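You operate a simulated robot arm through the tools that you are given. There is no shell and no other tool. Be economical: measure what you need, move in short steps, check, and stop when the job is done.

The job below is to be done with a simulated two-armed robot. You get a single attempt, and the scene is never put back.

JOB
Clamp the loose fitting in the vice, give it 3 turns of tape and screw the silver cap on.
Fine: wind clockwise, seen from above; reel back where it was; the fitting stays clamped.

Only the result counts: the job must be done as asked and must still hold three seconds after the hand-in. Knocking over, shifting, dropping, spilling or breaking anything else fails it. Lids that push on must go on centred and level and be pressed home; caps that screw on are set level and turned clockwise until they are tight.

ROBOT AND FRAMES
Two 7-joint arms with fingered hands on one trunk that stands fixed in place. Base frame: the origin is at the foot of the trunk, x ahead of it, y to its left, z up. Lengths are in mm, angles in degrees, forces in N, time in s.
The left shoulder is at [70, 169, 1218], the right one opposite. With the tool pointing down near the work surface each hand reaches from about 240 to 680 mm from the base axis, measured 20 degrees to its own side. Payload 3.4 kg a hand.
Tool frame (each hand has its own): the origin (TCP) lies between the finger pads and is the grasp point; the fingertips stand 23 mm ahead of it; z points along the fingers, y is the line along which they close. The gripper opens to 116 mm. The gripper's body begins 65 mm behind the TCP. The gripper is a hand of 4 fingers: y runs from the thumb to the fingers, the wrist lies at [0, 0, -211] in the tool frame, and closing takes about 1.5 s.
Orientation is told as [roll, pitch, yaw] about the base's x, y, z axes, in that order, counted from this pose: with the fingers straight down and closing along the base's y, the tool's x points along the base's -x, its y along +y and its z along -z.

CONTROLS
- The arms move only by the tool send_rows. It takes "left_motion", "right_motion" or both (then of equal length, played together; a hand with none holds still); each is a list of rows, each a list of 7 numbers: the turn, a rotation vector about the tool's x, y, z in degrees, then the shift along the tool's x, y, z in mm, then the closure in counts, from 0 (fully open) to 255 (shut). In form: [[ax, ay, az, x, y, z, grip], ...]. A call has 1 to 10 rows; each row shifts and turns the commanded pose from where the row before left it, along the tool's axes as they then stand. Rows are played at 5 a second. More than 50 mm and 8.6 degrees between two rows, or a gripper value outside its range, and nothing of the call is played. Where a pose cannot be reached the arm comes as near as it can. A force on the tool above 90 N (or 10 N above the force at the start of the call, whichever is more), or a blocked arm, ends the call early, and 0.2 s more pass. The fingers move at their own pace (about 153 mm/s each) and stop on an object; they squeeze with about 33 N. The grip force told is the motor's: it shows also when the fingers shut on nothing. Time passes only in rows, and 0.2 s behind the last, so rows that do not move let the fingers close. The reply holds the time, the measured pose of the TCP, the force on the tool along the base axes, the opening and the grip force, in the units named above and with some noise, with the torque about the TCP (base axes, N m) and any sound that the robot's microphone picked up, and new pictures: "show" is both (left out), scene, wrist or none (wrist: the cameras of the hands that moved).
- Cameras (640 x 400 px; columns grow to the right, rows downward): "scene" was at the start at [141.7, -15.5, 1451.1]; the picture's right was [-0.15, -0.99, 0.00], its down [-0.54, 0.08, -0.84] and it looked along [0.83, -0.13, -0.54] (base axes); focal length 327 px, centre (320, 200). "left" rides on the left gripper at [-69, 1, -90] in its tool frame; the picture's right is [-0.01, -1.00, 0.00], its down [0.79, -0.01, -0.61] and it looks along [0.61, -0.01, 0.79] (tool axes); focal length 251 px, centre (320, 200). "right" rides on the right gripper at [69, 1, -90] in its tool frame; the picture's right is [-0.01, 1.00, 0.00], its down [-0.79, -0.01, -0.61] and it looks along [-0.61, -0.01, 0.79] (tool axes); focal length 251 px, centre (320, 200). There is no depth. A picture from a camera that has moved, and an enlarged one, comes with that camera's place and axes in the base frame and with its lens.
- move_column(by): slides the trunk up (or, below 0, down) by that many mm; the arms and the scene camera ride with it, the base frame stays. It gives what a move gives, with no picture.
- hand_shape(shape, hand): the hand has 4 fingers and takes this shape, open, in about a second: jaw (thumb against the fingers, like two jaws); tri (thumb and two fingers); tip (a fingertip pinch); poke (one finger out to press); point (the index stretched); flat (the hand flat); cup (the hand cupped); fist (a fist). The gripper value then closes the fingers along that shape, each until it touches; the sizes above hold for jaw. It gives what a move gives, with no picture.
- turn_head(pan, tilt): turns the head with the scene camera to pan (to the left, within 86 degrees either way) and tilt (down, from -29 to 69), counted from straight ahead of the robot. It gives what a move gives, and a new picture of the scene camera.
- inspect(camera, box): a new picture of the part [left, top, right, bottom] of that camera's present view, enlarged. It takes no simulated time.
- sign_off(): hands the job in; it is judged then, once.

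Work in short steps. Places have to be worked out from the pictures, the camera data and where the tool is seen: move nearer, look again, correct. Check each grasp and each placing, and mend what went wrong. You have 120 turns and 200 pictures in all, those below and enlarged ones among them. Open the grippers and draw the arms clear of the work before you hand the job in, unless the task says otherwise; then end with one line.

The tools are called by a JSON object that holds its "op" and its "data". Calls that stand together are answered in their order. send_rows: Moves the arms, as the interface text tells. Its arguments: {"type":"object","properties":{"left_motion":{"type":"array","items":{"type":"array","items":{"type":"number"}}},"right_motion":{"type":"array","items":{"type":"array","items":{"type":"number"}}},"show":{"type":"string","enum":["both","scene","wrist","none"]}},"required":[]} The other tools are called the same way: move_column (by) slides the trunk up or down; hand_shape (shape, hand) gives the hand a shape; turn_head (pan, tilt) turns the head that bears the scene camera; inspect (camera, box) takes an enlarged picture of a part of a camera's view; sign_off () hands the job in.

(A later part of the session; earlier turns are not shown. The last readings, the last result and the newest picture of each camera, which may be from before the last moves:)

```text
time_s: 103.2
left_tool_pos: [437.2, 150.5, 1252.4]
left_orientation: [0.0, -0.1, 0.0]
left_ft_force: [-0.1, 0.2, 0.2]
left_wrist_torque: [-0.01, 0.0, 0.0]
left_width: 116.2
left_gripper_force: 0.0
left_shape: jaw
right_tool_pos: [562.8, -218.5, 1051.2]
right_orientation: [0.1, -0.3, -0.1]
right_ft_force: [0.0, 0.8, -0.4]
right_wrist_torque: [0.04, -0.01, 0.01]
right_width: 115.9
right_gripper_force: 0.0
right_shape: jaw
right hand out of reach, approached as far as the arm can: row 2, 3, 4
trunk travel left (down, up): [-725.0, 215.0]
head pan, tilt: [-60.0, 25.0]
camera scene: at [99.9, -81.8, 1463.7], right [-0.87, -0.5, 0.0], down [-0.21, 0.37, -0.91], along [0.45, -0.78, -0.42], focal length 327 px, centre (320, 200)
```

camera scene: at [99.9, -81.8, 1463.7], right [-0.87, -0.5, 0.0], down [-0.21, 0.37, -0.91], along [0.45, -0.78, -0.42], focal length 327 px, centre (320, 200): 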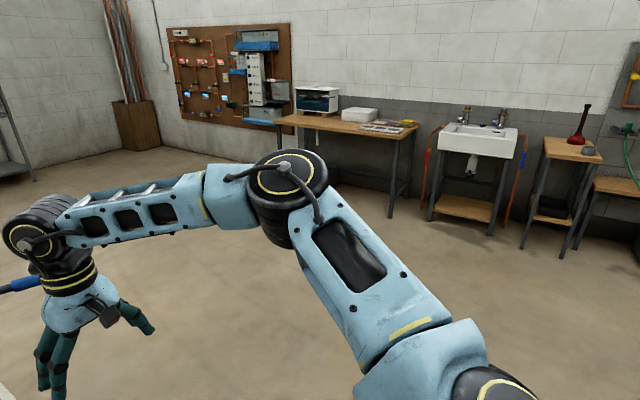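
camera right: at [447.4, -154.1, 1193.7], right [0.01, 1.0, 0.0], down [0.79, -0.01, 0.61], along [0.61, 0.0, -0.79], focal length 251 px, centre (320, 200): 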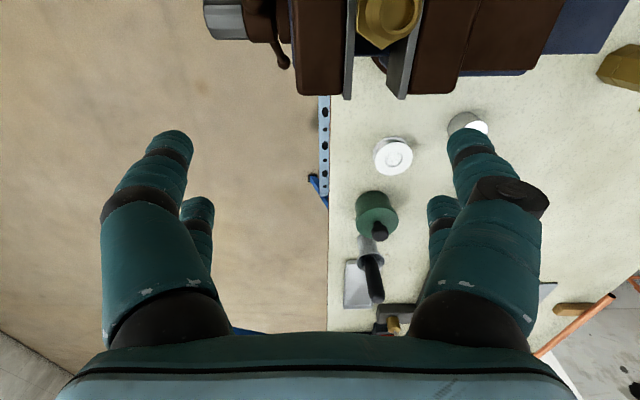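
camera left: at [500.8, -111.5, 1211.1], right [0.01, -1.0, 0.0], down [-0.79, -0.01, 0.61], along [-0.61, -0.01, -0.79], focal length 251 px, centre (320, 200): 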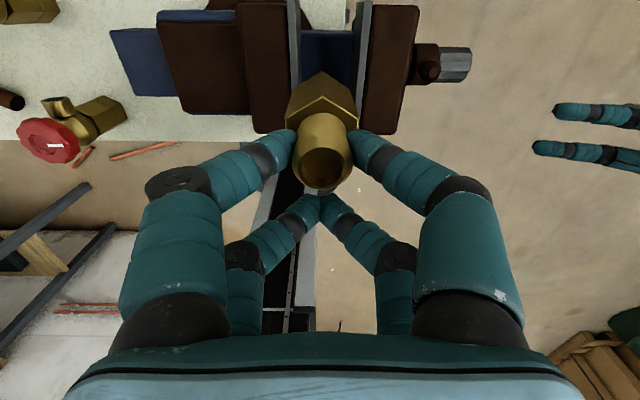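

The right arm is limited inward. The left arm's posture is healthier, so I'll park the right hand further out and test the left arm's reach to the reel.

{"op": "send_rows", "data": {"left_motion": [[0, 0, 0, -25, -28, 28.6, 0], [0, 0, 0, -25, -28, 28.6, 0], [0, 0, 0, -25, -28, 28.6, 0], [0, 0, 0, -25, -28, 28.6, 0], [0, 0, 0, -25, -28, 28.6, 0], [0, 0, 0, -25, -28, 28.6, 0], [0, 0, 0, -25, -28, 28.6, 0], [0, 0, 0, 0, 0, 0, 0]], "right_motion": [[0, 0, 0, 15, -40, -10, 0], [0, 0, 0, 15, -40, -10, 0], [0, 0, 0, 15, -40, -10, 0], [0, 0, 0, 15, -40, -10, 0], [0, 0, 0, 0, 0, 0, 0], [0, 0, 0, 0, 0, 0, 0], [0, 0, 0, 0, 0, 0, 0], [0, 0, 0, 0, 0, 0, 0]], "show": "none"}}

{"op": "turn_head", "data": {"pan": 0, "tilt": 50}}

```text
time_s: 105.0
left_tool_pos: [590.5, -11.7, 1062.4]
left_orientation: [0.0, 0.1, 0.1]
left_ft_force: [0.1, -0.7, -0.2]
left_wrist_torque: [-0.02, 0.02, 0.01]
left_width: 116.1
left_gripper_force: 0.0
left_shape: jaw
left hand out of reach, approached as far as the arm can: row 6, 7
right_tool_pos: [501.4, -376.9, 1090.5]
right_orientation: [-0.1, 0.0, -0.1]
right_ft_force: [-0.8, -0.8, -0.5]
right_wrist_torque: [0.01, -0.01, 0.01]
right_width: 116.0
right_gripper_force: 0.1
right_shape: jaw
trunk travel left (down, up): [-725.0, 215.0]
head pan, tilt: [-60.0, 25.0]
```

```text
time_s: 106.3
left_tool_pos: [590.2, -14.2, 1063.7]
left_orientation: [0.0, 0.0, 0.0]
left_ft_force: [0.6, 0.7, -0.8]
left_wrist_torque: [0.03, 0.01, 0.02]
left_width: 116.2
left_gripper_force: 0.0
left_shape: jaw
right_tool_pos: [500.4, -377.3, 1091.2]
right_orientation: [-0.2, -0.1, 0.0]
right_ft_force: [0.5, 0.5, -0.5]
right_wrist_torque: [0.01, -0.02, 0.01]
right_width: 115.7
right_gripper_force: 0.1
right_shape: jaw
trunk travel left (down, up): [-725.0, 215.0]
head pan, tilt: [0.0, 50.0]
camera scene: at [130.7, -2.1, 1426.3], right [0.0, -1.0, 0.0], down [-0.77, 0.0, -0.64], along [0.64, 0.0, -0.77], focal length 327 px, centre (320, 200)
```

scene: 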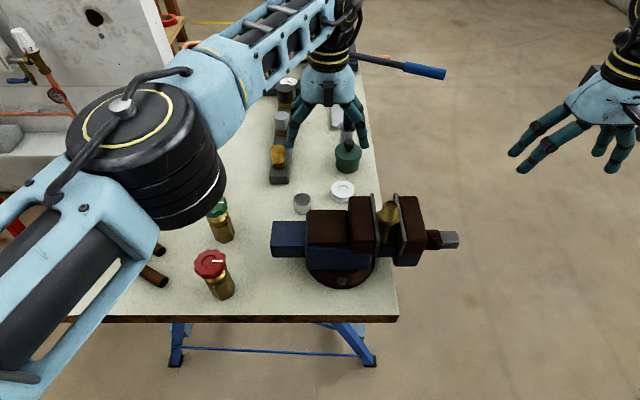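

The left arm reaches (590, −12). With the trunk 100 mm lower and the hand pitched 15°, the reel comes within reach, so I'll do that.

{"op": "move_column", "data": {"by": -100}}

{"op": "send_rows", "data": {"left_motion": [[0, -7.5, 0, 0, 0, 0, 0], [0, -7.5, 0, 0, 0, 0, 0], [0, 0, 0, -8, -14, 0, 0], [0, 0, 0, -8, -14, 0, 0], [0, 0, 0, -8, -13, 0, 0], [0, 0, 0, 0, 0, 0, 0]], "show": "both"}}

```text
time_s: 107.6
left_tool_pos: [590.0, -12.1, 963.7]
left_orientation: [0.0, -0.1, 0.0]
left_ft_force: [1.3, -0.2, 0.0]
left_wrist_torque: [-0.04, 0.01, -0.01]
left_width: 115.9
left_gripper_force: 0.0
left_shape: jaw
right_tool_pos: [500.5, -376.8, 991.0]
right_orientation: [-0.1, -0.2, 0.0]
right_ft_force: [0.0, 0.0, -0.7]
right_wrist_torque: [0.03, 0.0, -0.03]
right_width: 115.7
right_gripper_force: 0.0
right_shape: jaw
trunk travel left (down, up): [-625.0, 315.0]
head pan, tilt: [0.0, 50.0]
```

```text
time_s: 109.0
left_tool_pos: [612.6, -50.9, 970.6]
left_orientation: [-0.1, -15.0, 0.0]
left_ft_force: [-0.2, 0.2, -0.4]
left_wrist_torque: [0.0, -0.01, -0.01]
left_width: 116.0
left_gripper_force: 0.1
left_shape: jaw
right_tool_pos: [501.8, -377.2, 990.3]
right_orientation: [-0.1, 0.0, 0.0]
right_ft_force: [0.7, -0.3, -1.0]
right_wrist_torque: [-0.01, 0.04, -0.03]
right_width: 115.9
right_gripper_force: 0.1
right_shape: jaw
trunk travel left (down, up): [-625.0, 315.0]
head pan, tilt: [0.0, 50.0]
camera scene: at [130.9, -1.4, 1326.2], right [0.0, -1.0, 0.0], down [-0.77, 0.0, -0.64], along [0.64, 0.0, -0.77], focal length 327 px, centre (320, 200)
camera left: at [656.3, -51.0, 1074.8], right [0.01, -1.0, 0.0], down [-0.92, -0.01, 0.38], along [-0.38, -0.01, -0.92], focal length 251 px, centre (320, 200)
```

scene: 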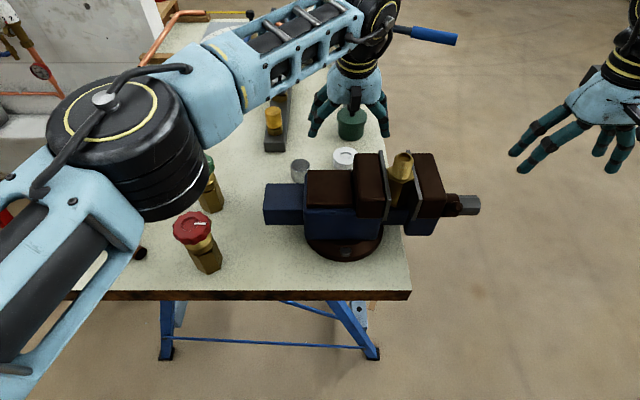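
left: 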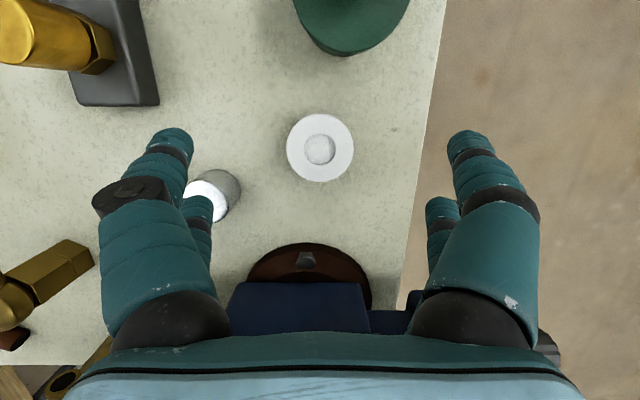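

The reel centre is at (619.5, −52.5). I'll see whether a gentler 10° tilt still reaches while lowering a little.

{"op": "send_rows", "data": {"left_motion": [[0, 5, 0, 0, 0, 0, 0], [0, 0, 0, 0, -1, 20, 0], [0, 0, 0, 0, 0, 10, 0], [0, 0, 0, 0, 0, 0, 0]], "show": "none"}}

```text
time_s: 110.0
left_tool_pos: [610.0, -49.0, 938.6]
left_orientation: [0.0, -10.0, 0.1]
left_ft_force: [-0.3, -0.4, -0.4]
left_wrist_torque: [-0.04, 0.01, -0.01]
left_width: 115.9
left_gripper_force: 0.1
left_shape: jaw
left hand out of reach, approached as far as the arm can: row 1, 3
right_tool_pos: [501.2, -376.6, 991.4]
right_orientation: [0.0, -0.2, 0.0]
right_ft_force: [-0.3, 0.2, -0.3]
right_wrist_torque: [0.02, 0.05, 0.01]
right_width: 115.8
right_gripper_force: 0.0
right_shape: jaw
trunk travel left (down, up): [-625.0, 315.0]
head pan, tilt: [0.0, 50.0]
```

12.5° should do it. I'll set that, centre over the reel, and come down to z 905.

{"op": "send_rows", "data": {"left_motion": [[0, -2.5, 0, 0, 0, 0, 0], [0, 0, 0, 0, -3.5, 15, 0], [0, 0, 0, 0, 0, 20, 0], [0, 0, 0, 0, 0, 0, 0]], "show": "both"}}

```text
time_s: 111.0
left_tool_pos: [617.5, -50.4, 904.2]
left_orientation: [-0.1, -12.6, 0.0]
left_ft_force: [0.3, 0.4, -0.2]
left_wrist_torque: [0.0, -0.02, 0.01]
left_width: 116.0
left_gripper_force: 0.0
left_shape: jaw
right_tool_pos: [500.9, -376.9, 992.0]
right_orientation: [-0.1, -0.2, 0.0]
right_ft_force: [-1.2, -0.4, -1.3]
right_wrist_torque: [0.01, -0.01, 0.02]
right_width: 115.7
right_gripper_force: 0.0
right_shape: jaw
trunk travel left (down, up): [-625.0, 315.0]
head pan, tilt: [0.0, 50.0]
camera scene: at [130.5, -1.4, 1326.3], right [0.0, -1.0, 0.0], down [-0.77, 0.0, -0.64], along [0.64, 0.0, -0.77], focal length 327 px, centre (320, 200)
camera left: at [664.9, -50.7, 1007.3], right [0.01, -1.0, 0.0], down [-0.91, -0.01, 0.42], along [-0.42, -0.01, -0.91], focal length 251 px, centre (320, 200)
```

scene: 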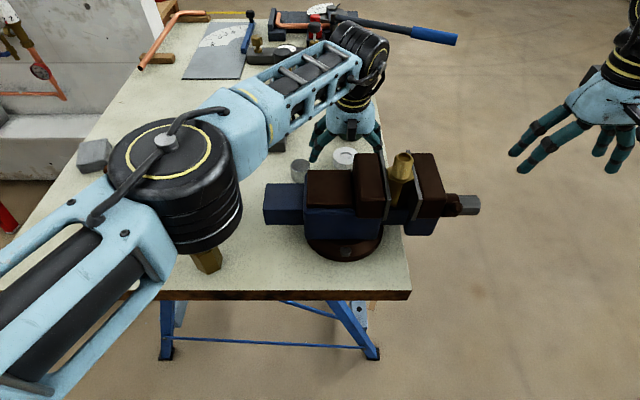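
left: 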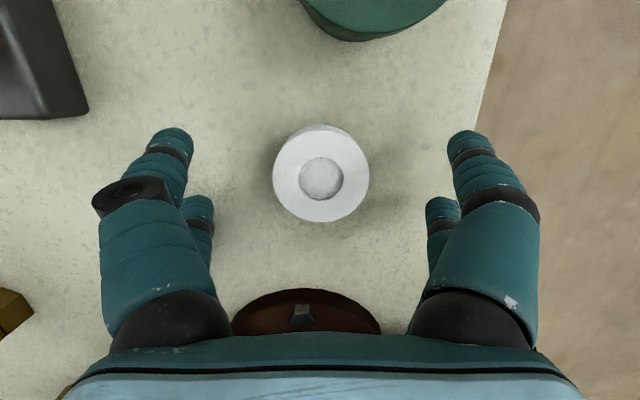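

The reel is centred, with its top at z 881. I'll lower straight down 10 mm and check for bench contact.

{"op": "send_rows", "data": {"left_motion": [[0, 0, 0, 1.1, -0.7, 4.9, 0], [0, 0, 0, 1.1, 0, 4.9, 0], [0, 0, 0, 0, 0, 0, 0]], "show": "none"}}

{"op": "send_rows", "data": {"left_motion": [[0, 0, 0, 0.4, 0, 1.9, 0], [0, 0, 0, 0.4, 0, 1.9, 0], [0, 0, 0, 0, 0, 0, 0]], "show": "wrist"}}

```text
time_s: 111.8
left_tool_pos: [618.4, -54.0, 894.5]
left_orientation: [-0.1, -12.7, -0.1]
left_ft_force: [0.9, 1.1, -0.7]
left_wrist_torque: [0.01, 0.01, 0.0]
left_width: 116.0
left_gripper_force: 0.1
left_shape: jaw
right_tool_pos: [501.1, -377.4, 991.4]
right_orientation: [-0.1, -0.2, 0.1]
right_ft_force: [0.5, 0.6, -0.3]
right_wrist_torque: [0.0, -0.01, -0.01]
right_width: 116.0
right_gripper_force: 0.0
right_shape: jaw
trunk travel left (down, up): [-625.0, 315.0]
head pan, tilt: [0.0, 50.0]
```

```text
time_s: 112.6
left_tool_pos: [619.0, -52.8, 890.5]
left_orientation: [-0.1, -12.6, 0.0]
left_ft_force: [-0.5, 0.0, 0.8]
left_wrist_torque: [-0.04, -0.01, 0.01]
left_width: 116.4
left_gripper_force: 0.0
left_shape: jaw
right_tool_pos: [500.9, -377.7, 990.5]
right_orientation: [-0.2, -0.2, 0.0]
right_ft_force: [0.3, 0.4, -0.4]
right_wrist_torque: [0.0, -0.05, -0.01]
right_width: 116.1
right_gripper_force: 0.0
right_shape: jaw
trunk travel left (down, up): [-625.0, 315.0]
head pan, tilt: [0.0, 50.0]
camera left: at [666.1, -52.3, 994.7], right [0.01, -1.0, 0.0], down [-0.91, -0.01, 0.42], along [-0.42, -0.01, -0.91], focal length 251 px, centre (320, 200)
```

left: 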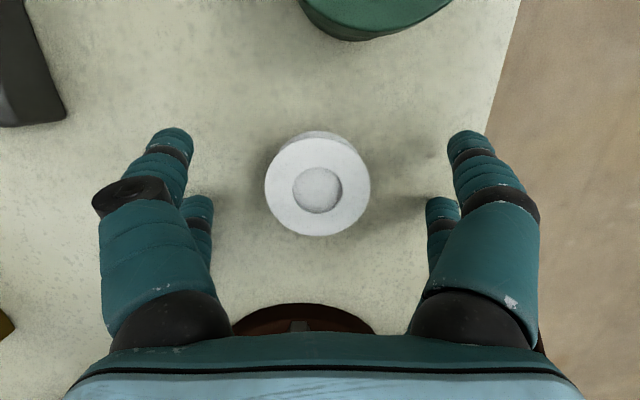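

No contact yet. I'll correct y by +1, go 1.5 mm lower, and close on the reel.

{"op": "send_rows", "data": {"left_motion": [[0, 0, 0, 0.3, 1, 1.5, 0], [0, 0, 0, 0, 0, 0, 120], [0, 0, 0, 0, 0, 0, 180], [0, 0, 0, 0, 0, 0, 255], [0, 0, 0, 0, 0, 0, 255], [0, 0, 0, 0, 0, 0, 255], [0, 0, 0, 0, 0, 0, 255], [0, 0, 0, 0, 0, 0, 255]], "show": "wrist"}}

{"op": "inspect", "data": {"camera": "left", "box": [220, 100, 420, 260]}}

```text
time_s: 114.4
left_tool_pos: [618.9, -52.8, 890.3]
left_orientation: [-0.2, -12.6, 0.0]
left_ft_force: [-0.4, 0.9, 1.4]
left_wrist_torque: [-0.01, 0.05, 0.02]
left_width: 29.7
left_gripper_force: 32.9
left_shape: jaw
right_tool_pos: [501.1, -377.5, 990.9]
right_orientation: [-0.1, -0.2, 0.0]
right_ft_force: [0.7, 0.3, -0.9]
right_wrist_torque: [-0.01, 0.01, 0.02]
right_width: 115.7
right_gripper_force: 0.0
right_shape: jaw
trunk travel left (down, up): [-625.0, 315.0]
head pan, tilt: [0.0, 50.0]
camera left: at [666.4, -51.1, 993.3], right [0.01, -1.0, 0.0], down [-0.91, -0.01, 0.42], along [-0.42, -0.01, -0.91], focal length 251 px, centre (320, 200)
```

left: 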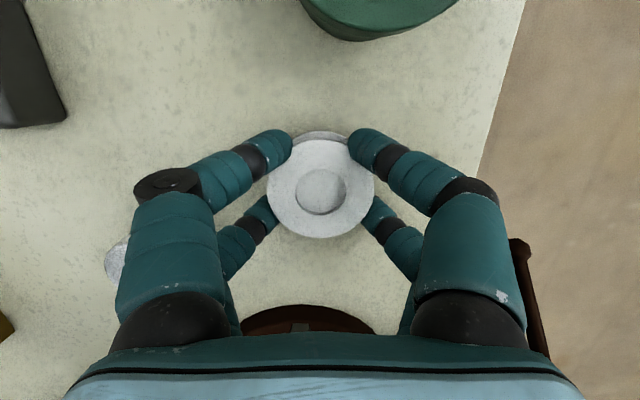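

```text
2.50 times, centred on (320, 180) of left
camera zoom: at [666.4, -51.1, 993.3], right [0.01, -1.0, 0.0], down [-0.91, -0.01, 0.42], along [-0.42, -0.01, -0.91], focal length 629 px, centre (320, 250)
```

zoom: 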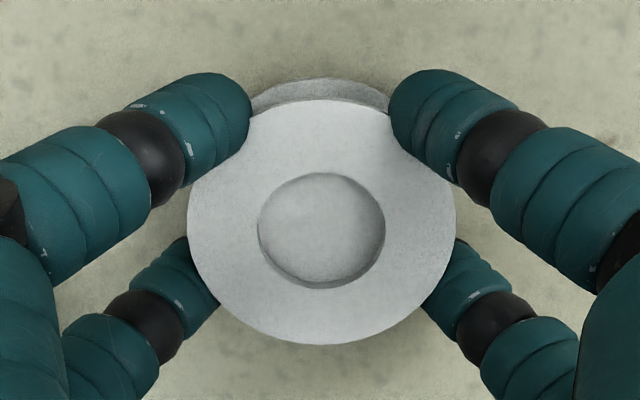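

All four fingers hold the reel, centred and level. I'll lift it straight up.

{"op": "send_rows", "data": {"left_motion": [[0, 0, 0, -4.36, 0, -19.5, 255], [0, 0, 0, -6.54, 0, -29.3, 255], [0, 0, 0, -8.72, 0, -39, 255], [0, 0, 0, -8.72, 0, -39, 255], [0, 0, 0, -8.72, 0, -39, 255], [0, 0, 0, 0, 0, 0, 255]], "show": "both"}}

```text
time_s: 115.8
left_tool_pos: [608.3, -40.9, 1047.1]
left_orientation: [-0.1, -12.5, 0.1]
left_ft_force: [-0.4, -0.1, -1.0]
left_wrist_torque: [0.0, 0.0, -0.01]
left_width: 29.0
left_gripper_force: 33.2
left_shape: jaw
left hand out of reach, approached as far as the arm can: row 3, 4, 5
right_tool_pos: [502.2, -376.4, 992.1]
right_orientation: [-0.1, -0.1, 0.0]
right_ft_force: [-0.3, 0.0, 0.6]
right_wrist_torque: [-0.01, 0.0, -0.01]
right_width: 116.0
right_gripper_force: 0.0
right_shape: jaw
trunk travel left (down, up): [-625.0, 315.0]
head pan, tilt: [0.0, 50.0]
camera scene: at [131.3, -1.8, 1326.2], right [0.0, -1.0, 0.0], down [-0.77, 0.0, -0.64], along [0.64, 0.0, -0.77], focal length 327 px, centre (320, 200)
camera left: at [655.3, -40.0, 1150.1], right [0.01, -1.0, 0.0], down [-0.91, -0.01, 0.42], along [-0.42, -0.01, -0.91], focal length 251 px, centre (320, 200)
```

scene: 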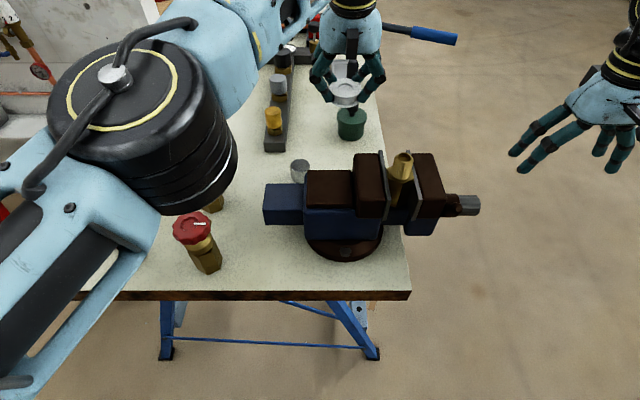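
left: 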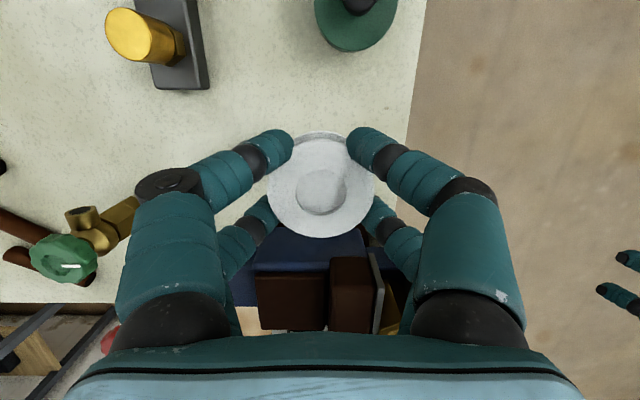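

The reel is held and level. I'll move to the +x side of the fitting at standoff.

{"op": "send_rows", "data": {"left_motion": [[0, 0, 0, 21.8, -24.2, -4.9, 255], [0, 0, 0, 21.8, -24.2, -4.9, 255], [0, 0, 0, 21.8, -24.2, -4.9, 255], [0, 0, 0, 0, 0, 0, 255], [0, 0, 0, 0, 0, 0, 255]], "show": "both"}}

```text
time_s: 117.0
left_tool_pos: [544.7, -113.6, 1047.2]
left_orientation: [0.0, -12.5, 0.0]
left_ft_force: [0.0, -1.1, -0.3]
left_wrist_torque: [-0.03, 0.02, 0.01]
left_width: 29.0
left_gripper_force: 33.1
left_shape: jaw
right_tool_pos: [501.7, -377.3, 990.6]
right_orientation: [-0.2, -0.2, -0.1]
right_ft_force: [-0.5, -0.4, -0.9]
right_wrist_torque: [0.01, 0.02, 0.02]
right_width: 116.0
right_gripper_force: 0.0
right_shape: jaw
trunk travel left (down, up): [-625.0, 315.0]
head pan, tilt: [0.0, 50.0]
camera scene: at [130.6, -2.2, 1326.3], right [0.0, -1.0, 0.0], down [-0.77, 0.0, -0.64], along [0.64, 0.0, -0.77], focal length 327 px, centre (320, 200)
camera left: at [591.8, -111.2, 1150.1], right [0.01, -1.0, 0.0], down [-0.91, -0.01, 0.42], along [-0.42, -0.01, -0.91], focal length 251 px, centre (320, 200)
```

scene: 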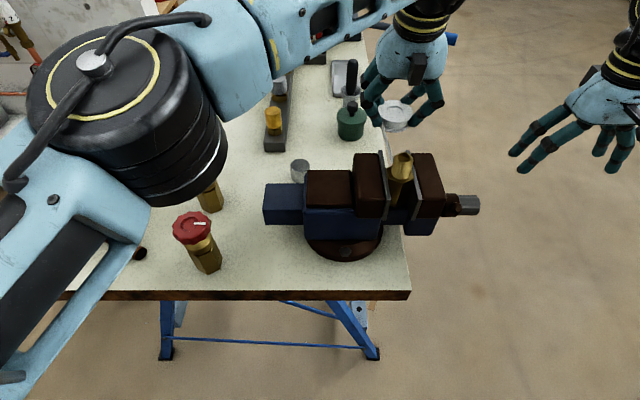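
left: 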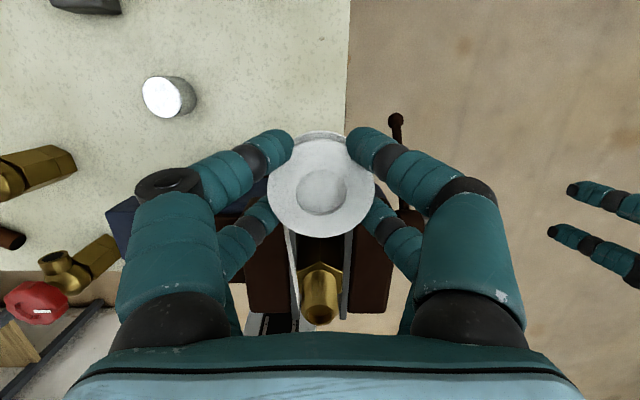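

The fitting axis is confirmed at (451, −113.7). I'll drop the reel to thread height and bring it close to the thread.

{"op": "send_rows", "data": {"left_motion": [[0, 0, 0, 3.7, 0, 16.6, 255], [0, 0, 0, 18.4, 0, -4.1, 255], [0, 0, 0, 18.4, 0, -4.1, 255], [0, 0, 0, 16.4, 0, -3.7, 255], [0, 0, 0, 0, 0, 0, 255]], "show": "both"}}

{"op": "inspect", "data": {"camera": "scene", "box": [340, 60, 500, 220]}}

```text
time_s: 118.2
left_tool_pos: [494.9, -108.6, 1025.4]
left_orientation: [-0.1, -12.4, 0.3]
left_ft_force: [40.5, 5.3, 6.1]
left_wrist_torque: [0.15, -0.94, -0.01]
left_width: 28.5
left_gripper_force: 32.8
left_shape: jaw
right_tool_pos: [507.4, -376.2, 987.2]
right_orientation: [-0.1, 0.3, 0.0]
right_ft_force: [-1.1, -0.1, 0.2]
right_wrist_torque: [-0.02, -0.01, -0.03]
right_width: 115.7
right_gripper_force: 0.1
right_shape: jaw
trunk travel left (down, up): [-625.0, 315.0]
head pan, tilt: [0.0, 50.0]
camera scene: at [140.5, -0.6, 1325.3], right [0.0, -1.0, 0.0], down [-0.77, 0.0, -0.64], along [0.64, 0.0, -0.77], focal length 327 px, centre (320, 200)
camera left: at [543.7, -108.7, 1129.6], right [0.01, -1.0, 0.0], down [-0.91, -0.01, 0.42], along [-0.42, -0.01, -0.91], focal length 251 px, centre (320, 200)
```

scene: 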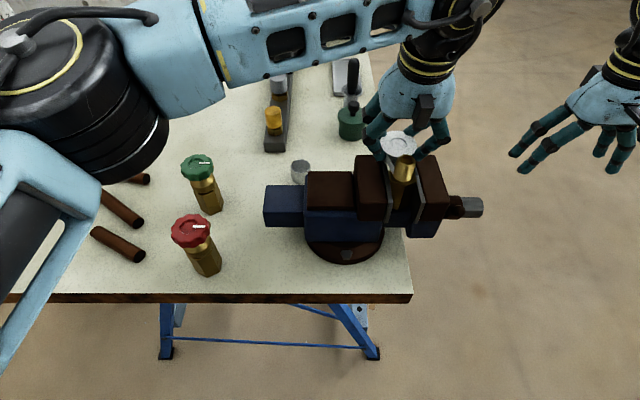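
left: 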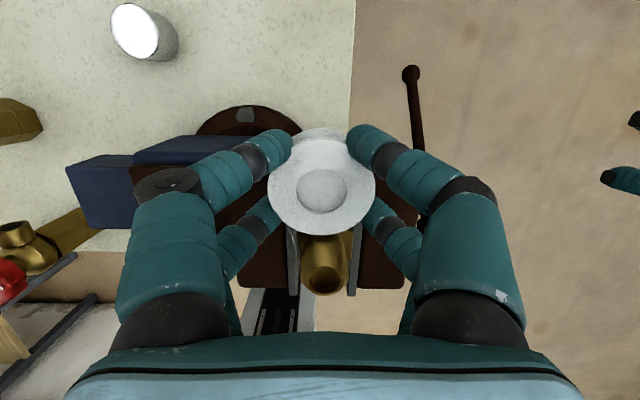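

```text
2.50 times, centred on (420, 140) of scene
camera zoom: at [140.5, -0.6, 1325.3], right [0.0, -1.0, 0.0], down [-0.77, 0.0, -0.64], along [0.64, 0.0, -0.77], focal length 817 px, centre (70, 350)
```

zoom: 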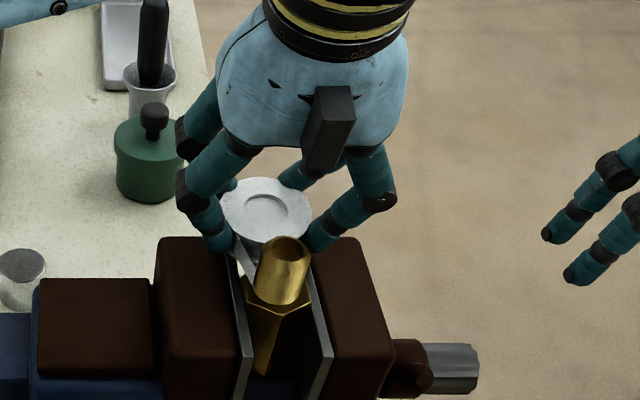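

I've touched something (40 N) and sit slightly low. I'll back off in x, raise to z 1033, and check the grip.

{"op": "send_rows", "data": {"left_motion": [[0, 0, 0, -20, 0, 4.5, 255], [0, 0, 0, -1.3, 0, -5.9, 255], [0, 0, 0, 0, 0, 0, 255], [0, 0, 0, 0, 0, 0, 255]], "show": "wrist"}}

{"op": "inspect", "data": {"camera": "scene", "box": [360, 100, 460, 200]}}

```text
time_s: 119.2
left_tool_pos: [506.2, -113.4, 1036.0]
left_orientation: [0.0, -12.6, 0.0]
left_ft_force: [0.2, -0.2, 0.0]
left_wrist_torque: [0.0, 0.02, -0.03]
left_width: 28.5
left_gripper_force: 33.1
left_shape: jaw
right_tool_pos: [500.4, -377.9, 991.4]
right_orientation: [-0.1, -0.2, 0.0]
right_ft_force: [-1.0, -1.0, -0.2]
right_wrist_torque: [0.02, 0.0, -0.01]
right_width: 116.1
right_gripper_force: 0.1
right_shape: jaw
trunk travel left (down, up): [-625.0, 315.0]
head pan, tilt: [0.0, 50.0]
camera left: at [553.4, -111.8, 1137.8], right [0.01, -1.0, 0.0], down [-0.91, -0.01, 0.42], along [-0.42, -0.01, -0.91], focal length 251 px, centre (320, 200)
```

left: 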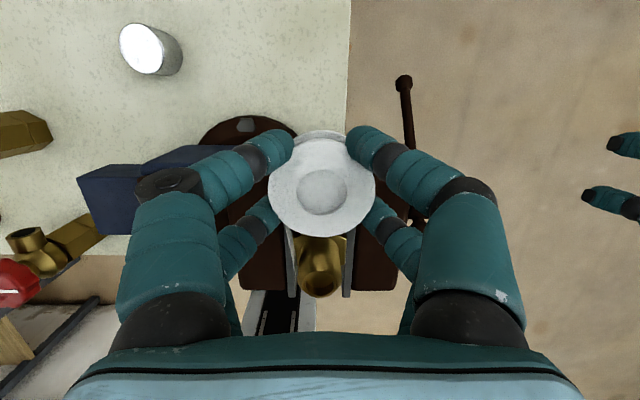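

```text
4.00 times, centred on (410, 150) of scene
camera zoom: at [130.0, -2.4, 1326.3], right [0.0, -1.0, 0.0], down [-0.77, 0.0, -0.64], along [0.64, 0.0, -0.77], focal length 1307 px, centre (-40, 400)
```

zoom: 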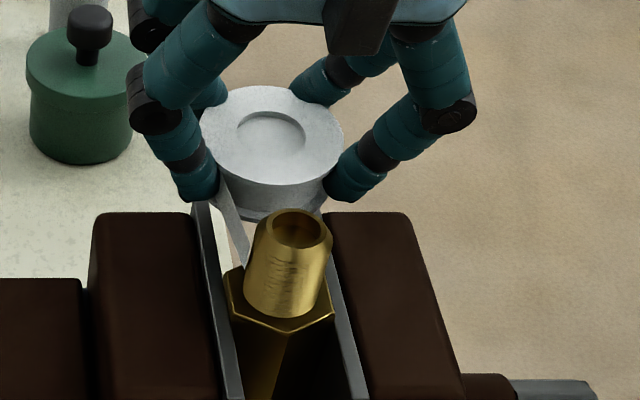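

Backing off shows a strip of tape now running from the reel to the thread, so it has caught. I'll start winding clockwise from above (+x → −y → −x → +y), first half turn on a 65 × 82 mm ellipse.

{"op": "send_rows", "data": {"left_motion": [[0, 0, 0, -7.1, 0, 4.7, 255], [0, 0, 0, 3.83, -28.04, -0.85, 255], [0, 0, 0, 11.02, -24.66, -2.46, 255], [0, 0, 0, 16.87, -18.31, -3.77, 255], [0, 0, 0, 20.7, -9.74, -4.62, 255], [0, 0, 0, 22.03, 0, -4.92, 255], [0, 0, 0, 20.7, 9.74, -4.62, 255], [0, 0, 0, 16.87, 18.31, -3.77, 255], [0, 0, 0, 11.02, 24.66, -2.46, 255], [0, 0, 0, 3.83, 28.04, -0.85, 255]], "show": "both"}}

{"op": "inspect", "data": {"camera": "scene", "box": [360, 100, 460, 200]}}

```text
time_s: 121.4
left_tool_pos: [405.5, -81.5, 1034.2]
left_orientation: [0.0, -12.5, 0.1]
left_ft_force: [0.6, -0.2, -0.6]
left_wrist_torque: [0.03, 0.01, -0.01]
left_width: 29.0
left_gripper_force: 33.0
left_shape: jaw
left hand out of reach, approached as far as the arm can: row 3, 4
right_tool_pos: [501.4, -377.1, 990.7]
right_orientation: [-0.1, 0.0, 0.0]
right_ft_force: [0.0, -0.1, 0.9]
right_wrist_torque: [-0.01, 0.0, -0.01]
right_width: 115.5
right_gripper_force: 0.1
right_shape: jaw
trunk travel left (down, up): [-625.0, 315.0]
head pan, tilt: [0.0, 50.0]
camera scene: at [130.9, -1.7, 1326.2], right [0.0, -1.0, 0.0], down [-0.77, 0.0, -0.64], along [0.64, 0.0, -0.77], focal length 327 px, centre (320, 200)
camera left: at [453.4, -80.7, 1137.4], right [0.01, -1.0, 0.0], down [-0.91, -0.01, 0.42], along [-0.42, -0.01, -0.91], focal length 251 px, centre (320, 200)
```

scene: 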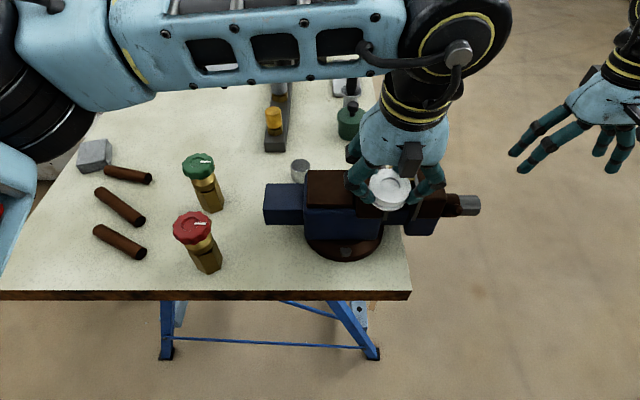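
left: 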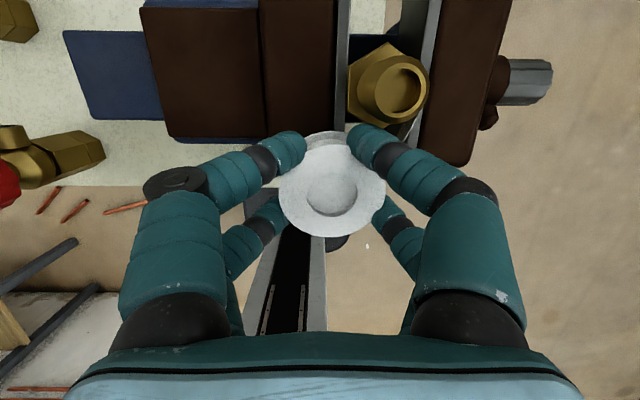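

```text
4.00 times, centred on (410, 150) of scene
camera zoom: at [130.9, -1.7, 1326.2], right [0.0, -1.0, 0.0], down [-0.77, 0.0, -0.64], along [0.64, 0.0, -0.77], focal length 1307 px, centre (-40, 400)
```

zoom: 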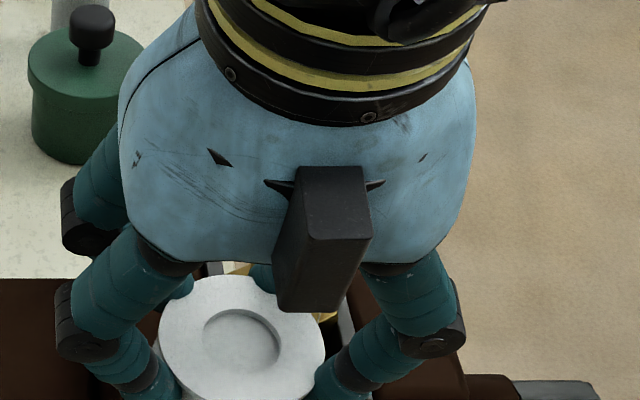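

The left arm couldn't reach the far −y side, so the path was cut short there. I'm now at about −215° with the reel shifted a few mm in the grip. I'll back away radially and look at the thread.

{"op": "send_rows", "data": {"left_motion": [[0, 0, 0, 19.3, 11.1, -4.3, 255], [0, 0, 0, 19.3, 11.1, -4.3, 255], [0, 0, 0, 0, 0, 0, 255]], "show": "scene"}}

{"op": "inspect", "data": {"camera": "left", "box": [240, 0, 480, 150]}}

{"op": "inspect", "data": {"camera": "scene", "box": [340, 120, 460, 220]}}

```text
time_s: 122.2
left_tool_pos: [365.7, -61.0, 1033.5]
left_orientation: [0.0, -12.5, 0.0]
left_ft_force: [-0.3, 0.2, -0.2]
left_wrist_torque: [-0.02, 0.04, -0.01]
left_width: 28.6
left_gripper_force: 33.3
left_shape: jaw
right_tool_pos: [501.5, -378.0, 990.6]
right_orientation: [0.0, 0.0, 0.0]
right_ft_force: [0.6, 0.3, 0.4]
right_wrist_torque: [0.03, 0.03, 0.02]
right_width: 115.8
right_gripper_force: 0.1
right_shape: jaw
trunk travel left (down, up): [-625.0, 315.0]
head pan, tilt: [0.0, 50.0]
camera scene: at [131.0, -2.4, 1326.2], right [0.0, -1.0, 0.0], down [-0.77, 0.0, -0.64], along [0.64, 0.0, -0.77], focal length 327 px, centre (320, 200)
```

scene: 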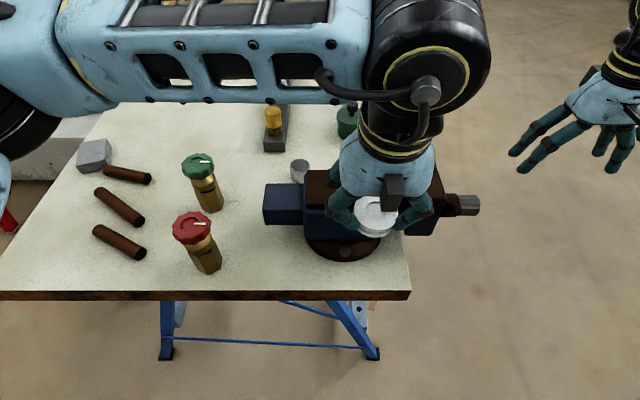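

```text
2.67 times, centred on (360, 75) of left
camera zoom: at [414.2, -59.4, 1136.7], right [0.01, -1.0, 0.0], down [-0.91, -0.01, 0.42], along [-0.42, -0.01, -0.91], focal length 670 px, centre (213, 533)
```

zoom: 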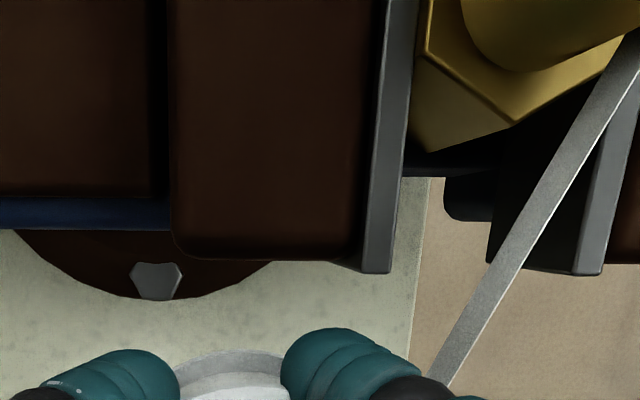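

```text
4.00 times, centred on (400, 170) of scene
camera zoom: at [131.0, -2.4, 1326.2], right [0.0, -1.0, 0.0], down [-0.77, 0.0, -0.64], along [0.64, 0.0, -0.77], focal length 1307 px, centre (0, 320)
```

zoom: 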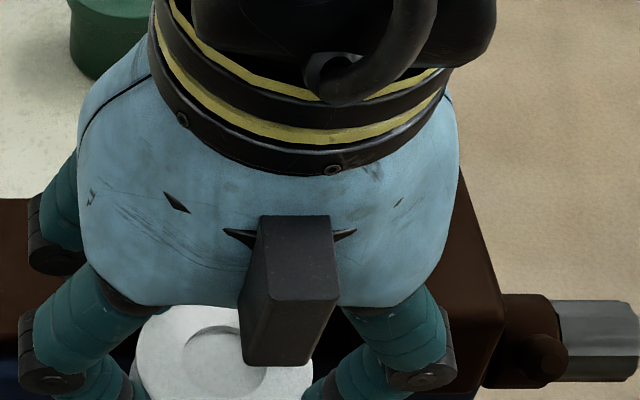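

The tape is attached and wrapping the right way. To stay in reach on the −y side, I'll turn the hand −90° about vertical here, well clear of the nipple, so the fingers lie along x and the wrist leans towards me.

{"op": "send_rows", "data": {"left_motion": [[1.85, 0, 8.3, 0, 0, 0, 255], [1.85, 0, 8.3, 0, 0, 0, 255], [1.85, 0, 8.3, 0, 0, 0, 255], [1.85, 0, 8.3, 0, 0, 0, 255], [1.85, 0, 8.3, 0, 0, 0, 255], [1.85, 0, 8.3, 0, 0, 0, 255], [1.85, 0, 8.3, 0, 0, 0, 255], [1.85, 0, 8.3, 0, 0, 0, 255], [1.85, 0, 8.3, 0, 0, 0, 255], [1.85, 0, 8.3, 0, 0, 0, 255]], "show": "none"}}

{"op": "send_rows", "data": {"left_motion": [[1.09, 0, 4.88, 0, 0, 0, 255], [0, 0, 0, 0, 0, 0, 255]], "show": "both"}}

```text
time_s: 124.4
left_tool_pos: [365.8, -61.7, 1032.9]
left_orientation: [-0.1, -12.6, -85.1]
left_ft_force: [-0.9, -0.7, -0.8]
left_wrist_torque: [0.0, 0.02, 0.01]
left_width: 28.2
left_gripper_force: 33.0
left_shape: jaw
right_tool_pos: [502.2, -377.5, 991.7]
right_orientation: [-0.1, -0.1, 0.1]
right_ft_force: [-1.1, -0.1, -0.3]
right_wrist_torque: [-0.05, 0.03, -0.04]
right_width: 115.9
right_gripper_force: 0.0
right_shape: jaw
trunk travel left (down, up): [-625.0, 315.0]
head pan, tilt: [0.0, 50.0]
```

```text
time_s: 125.0
left_tool_pos: [365.8, -61.5, 1033.9]
left_orientation: [0.0, -12.6, -90.1]
left_ft_force: [-0.5, -0.5, -0.8]
left_wrist_torque: [0.01, 0.01, 0.03]
left_width: 28.3
left_gripper_force: 33.0
left_shape: jaw
right_tool_pos: [502.0, -376.3, 991.1]
right_orientation: [0.0, -0.2, 0.0]
right_ft_force: [-0.8, -1.0, -0.7]
right_wrist_torque: [-0.04, 0.01, 0.0]
right_width: 116.0
right_gripper_force: 0.0
right_shape: jaw
trunk travel left (down, up): [-625.0, 315.0]
head pan, tilt: [0.0, 50.0]
camera scene: at [130.6, -1.9, 1326.3], right [0.0, -1.0, 0.0], down [-0.77, 0.0, -0.64], along [0.64, 0.0, -0.77], focal length 327 px, centre (320, 200)
camera left: at [366.2, -108.8, 1137.6], right [-1.0, -0.01, 0.0], down [-0.01, 0.91, 0.42], along [-0.01, 0.42, -0.91], focal length 251 px, centre (320, 200)
```

scene: 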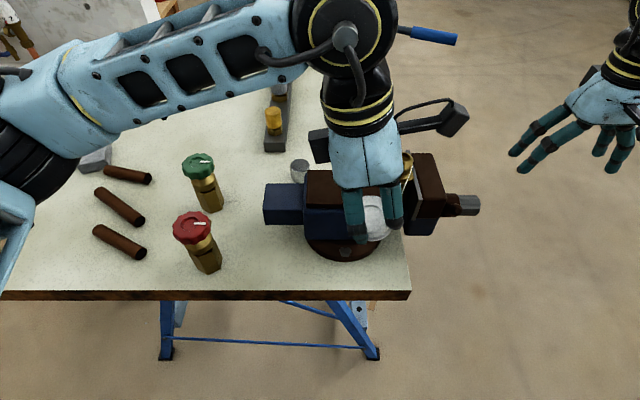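
left: 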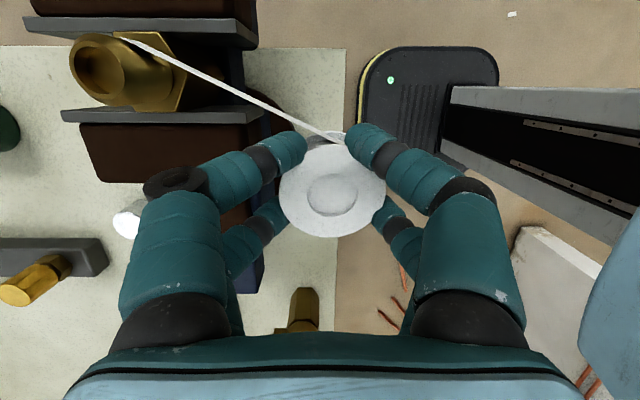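

The tape is clearly visible leading to the thread. Winding continues as a rounded rectangle: first along +y to the far side, then across to −y.

{"op": "send_rows", "data": {"left_motion": [[0, 0, 0, 0, 38.4, 0, 255], [0, 0, 0, 0, 38.4, 0, 255], [0, 0, 0, 0, 38.4, 0, 255], [0, 0, 0, 0, 38.4, 0, 255], [0, 0, 0, -32.5, 0, 7.27, 255], [0, 0, 0, -32.5, 0, 7.27, 255], [0, 0, 0, -32.5, 0, 7.27, 255], [0, 0, 0, 0, 0, 0, 255]], "show": "both"}}

```text
time_s: 126.8
left_tool_pos: [519.0, -149.3, 1033.6]
left_orientation: [0.1, -12.8, -90.0]
left_ft_force: [0.2, 0.3, -0.1]
left_wrist_torque: [0.05, 0.02, 0.01]
left_width: 27.7
left_gripper_force: 33.1
left_shape: jaw
left hand out of reach, approached as far as the arm can: row 7
right_tool_pos: [501.7, -376.0, 991.1]
right_orientation: [-0.3, 0.0, 0.0]
right_ft_force: [0.4, -0.5, -0.6]
right_wrist_torque: [-0.01, 0.0, 0.0]
right_width: 115.8
right_gripper_force: 0.1
right_shape: jaw
trunk travel left (down, up): [-625.0, 315.0]
head pan, tilt: [0.0, 50.0]
camera scene: at [131.3, -0.5, 1326.2], right [0.0, -1.0, 0.0], down [-0.77, 0.0, -0.64], along [0.64, 0.0, -0.77], focal length 327 px, centre (320, 200)
camera left: at [520.0, -196.9, 1137.9], right [-1.0, -0.01, 0.0], down [-0.01, 0.91, 0.42], along [-0.01, 0.42, -0.91], focal length 251 px, centre (320, 200)
```

scene: 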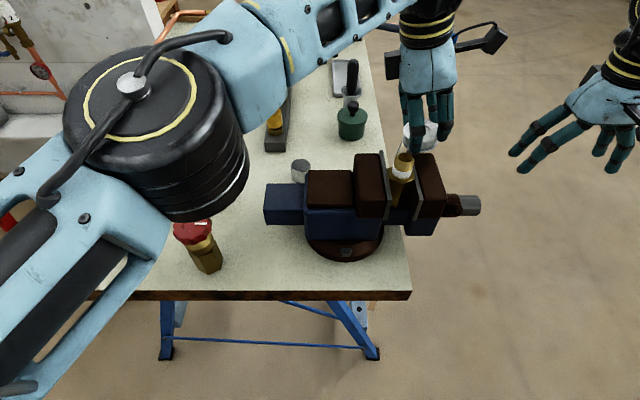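
left: 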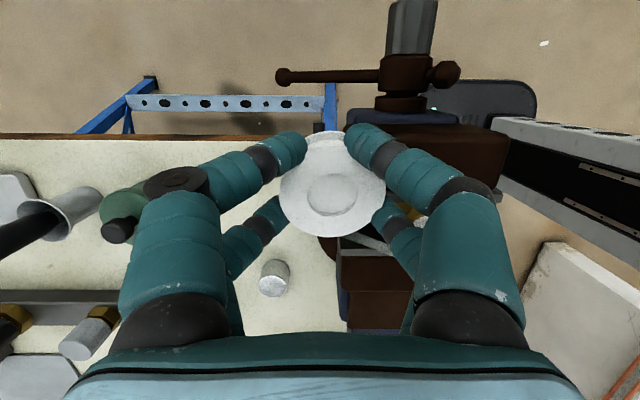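

It's short of reach only at the far −y corner. I'll cut that corner and carry on round −y, −x and back to the start corner.

{"op": "send_rows", "data": {"left_motion": [[0, 0, 0, -6.25, -10, 1.4, 255], [0, 0, 0, -7.8, -10, 1.74, 255], [0, 0, 0, 0, -33.3, 0, 255], [0, 0, 0, 0, -33.3, 0, 255], [0, 0, 0, 0, -33.3, 0, 255], [0, 0, 0, 0, -33.3, 0, 255], [0, 0, 0, 33.2, 0, -7.4, 255], [0, 0, 0, 33.2, 0, -7.4, 255], [0, 0, 0, 33.2, 0, -7.4, 255], [0, 0, 0, 0, 0, 0, 255]], "show": "both"}}

```text
time_s: 129.0
left_tool_pos: [365.0, -58.3, 1032.2]
left_orientation: [-0.2, -12.5, -90.0]
left_ft_force: [0.0, 0.4, -0.3]
left_wrist_torque: [-0.01, 0.02, -0.03]
left_width: 27.5
left_gripper_force: 33.1
left_shape: jaw
right_tool_pos: [500.7, -376.5, 991.4]
right_orientation: [-0.1, -0.2, 0.0]
right_ft_force: [-0.7, 0.1, -1.0]
right_wrist_torque: [-0.01, -0.03, 0.0]
right_width: 115.7
right_gripper_force: 0.0
right_shape: jaw
trunk travel left (down, up): [-625.0, 315.0]
head pan, tilt: [0.0, 50.0]
camera scene: at [130.8, -2.7, 1326.2], right [0.0, -1.0, 0.0], down [-0.77, 0.0, -0.64], along [0.64, 0.0, -0.77], focal length 327 px, centre (320, 200)
camera left: at [365.9, -106.8, 1135.5], right [-1.0, -0.01, 0.0], down [-0.01, 0.91, 0.42], along [-0.01, 0.42, -0.91], focal length 251 px, centre (320, 200)
```

scene: 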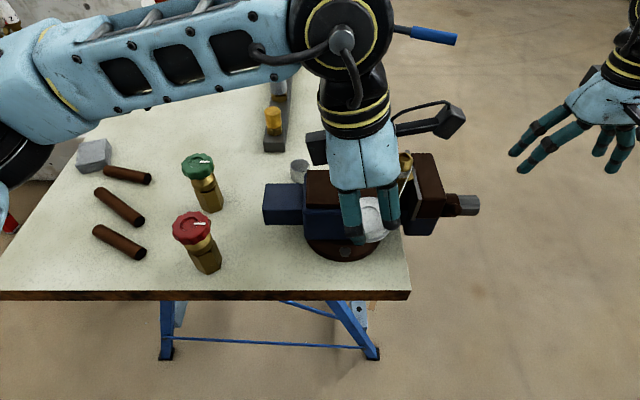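
left: 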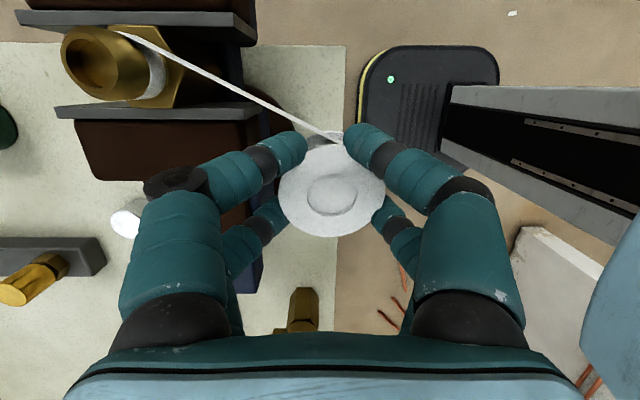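

A band of tape is forming on the thread. I'll do another full loop with the reachable corner.

{"op": "send_rows", "data": {"left_motion": [[0, 0, 0, 0, 38.1, 0, 255], [0, 0, 0, 0, 38.1, 0, 255], [0, 0, 0, 0, 38.1, 0, 255], [0, 0, 0, 0, 38.1, 0, 255], [0, 0, 0, -27.65, 0, 6.17, 255], [0, 0, 0, -27.65, 0, 6.17, 255], [0, 0, 0, -27.65, 0, 6.17, 255], [0, 0, 0, -11.7, -10, 2.6, 255], [0, 0, 0, -7.8, -10, 1.74, 255]], "show": "none"}}

{"op": "send_rows", "data": {"left_motion": [[0, 0, 0, 0, -33.1, 0, 255], [0, 0, 0, 0, -33.1, 0, 255], [0, 0, 0, 0, -33.1, 0, 255], [0, 0, 0, 0, -33.1, 0, 255], [0, 0, 0, 34.16, 0, -7.63, 255], [0, 0, 0, 34.16, 0, -7.63, 255], [0, 0, 0, 34.16, 0, -7.63, 255], [0, 0, 0, 0, 0, 0, 255]], "show": "wrist"}}

{"op": "inspect", "data": {"camera": "left", "box": [20, 0, 220, 125]}}

```text
time_s: 131.0
left_tool_pos: [497.6, -165.5, 1032.0]
left_orientation: [0.0, -12.5, -90.0]
left_ft_force: [1.5, 0.4, 0.5]
left_wrist_torque: [0.02, 0.03, 0.01]
left_width: 27.2
left_gripper_force: 33.1
left_shape: jaw
right_tool_pos: [502.3, -377.4, 991.2]
right_orientation: [-0.1, -0.1, 0.0]
right_ft_force: [0.6, 0.3, -0.5]
right_wrist_torque: [0.01, -0.01, 0.01]
right_width: 116.1
right_gripper_force: 0.0
right_shape: jaw
trunk travel left (down, up): [-625.0, 315.0]
head pan, tilt: [0.0, 50.0]
```

```text
time_s: 132.8
left_tool_pos: [363.6, -61.0, 1035.2]
left_orientation: [-0.1, -12.5, -90.0]
left_ft_force: [0.6, 0.2, -0.1]
left_wrist_torque: [0.02, 0.0, -0.03]
left_width: 27.1
left_gripper_force: 33.4
left_shape: jaw
right_tool_pos: [502.1, -377.8, 990.2]
right_orientation: [-0.1, -0.3, 0.0]
right_ft_force: [0.2, -0.6, -0.3]
right_wrist_torque: [0.02, 0.01, 0.02]
right_width: 115.8
right_gripper_force: 0.0
right_shape: jaw
trunk travel left (down, up): [-625.0, 315.0]
head pan, tilt: [0.0, 50.0]
camera left: at [365.4, -108.2, 1138.4], right [-1.0, -0.01, 0.0], down [-0.01, 0.91, 0.42], along [-0.01, 0.42, -0.91], focal length 251 px, centre (320, 200)
```

left: 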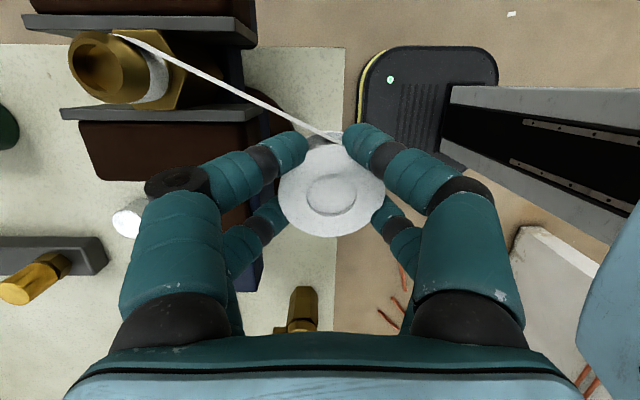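

```text
3.20 times, centred on (120, 62) of left
camera zoom: at [365.4, -108.2, 1138.4], right [-1.0, -0.01, 0.0], down [-0.01, 0.91, 0.42], along [-0.01, 0.42, -0.91], focal length 805 px, centre (960, 640)
```

zoom: 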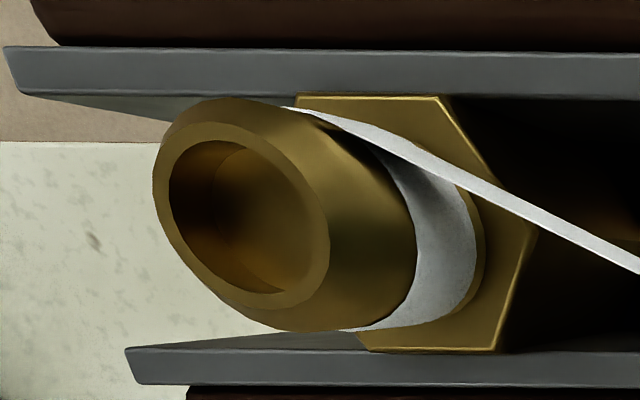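

That's about 2.58 turns by now. I'll wind the last 150° to finish on the +x side where it began.

{"op": "send_rows", "data": {"left_motion": [[0, 0, 0, 0, 38.1, 0, 255], [0, 0, 0, 0, 38.1, 0, 255], [0, 0, 0, 0, 38.1, 0, 255], [0, 0, 0, 0, 38.1, 0, 255], [0, 0, 0, -28.2, 0, 6.29, 255], [0, 0, 0, -28.2, 0, 6.29, 255], [0, 0, 0, 0, 0, 0, 255]], "show": "both"}}

{"op": "inspect", "data": {"camera": "scene", "box": [360, 100, 460, 200]}}

```text
time_s: 134.4
left_tool_pos: [519.0, -116.5, 1035.5]
left_orientation: [-0.2, -12.8, -90.0]
left_ft_force: [-0.2, -0.1, -0.2]
left_wrist_torque: [0.01, 0.0, 0.0]
left_width: 27.1
left_gripper_force: 33.5
left_shape: jaw
right_tool_pos: [502.3, -376.3, 990.5]
right_orientation: [-0.2, 0.0, 0.0]
right_ft_force: [-0.4, 0.3, -0.3]
right_wrist_torque: [0.01, 0.01, 0.03]
right_width: 115.7
right_gripper_force: 0.0
right_shape: jaw
trunk travel left (down, up): [-625.0, 315.0]
head pan, tilt: [0.0, 50.0]
camera scene: at [131.0, -1.0, 1326.2], right [0.0, -1.0, 0.0], down [-0.77, 0.0, -0.64], along [0.64, 0.0, -0.77], focal length 327 px, centre (320, 200)
camera left: at [519.6, -164.4, 1139.1], right [-1.0, -0.01, 0.0], down [-0.01, 0.91, 0.42], along [-0.01, 0.42, -0.91], focal length 251 px, centre (320, 200)
```

scene: 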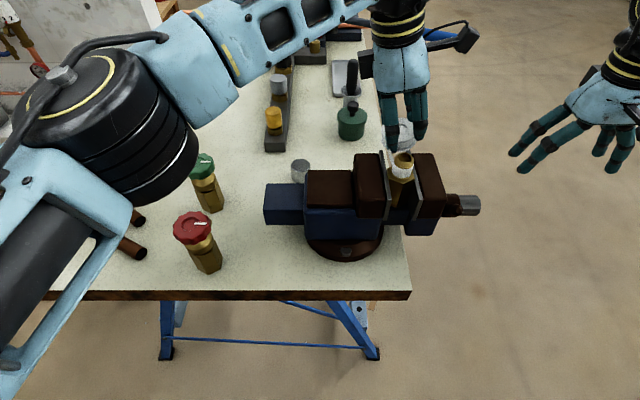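
left: 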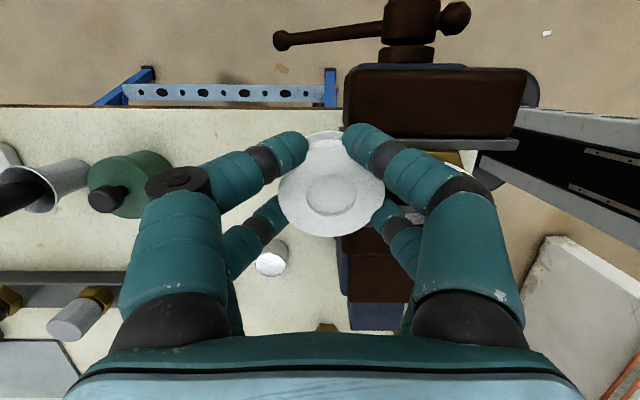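

```text
4.00 times, centred on (410, 150) of scene
camera zoom: at [131.0, -1.0, 1326.2], right [0.0, -1.0, 0.0], down [-0.77, 0.0, -0.64], along [0.64, 0.0, -0.77], focal length 1307 px, centre (-40, 400)
```

zoom: 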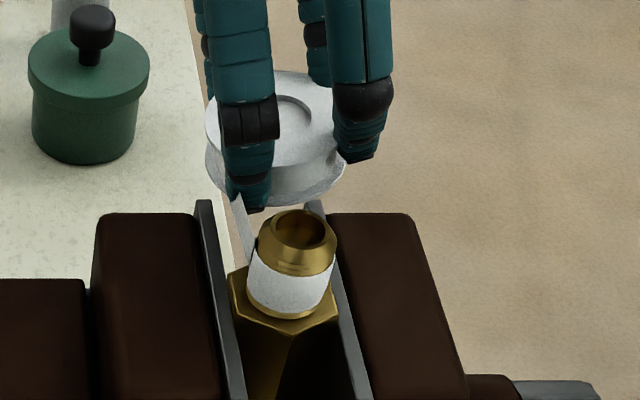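

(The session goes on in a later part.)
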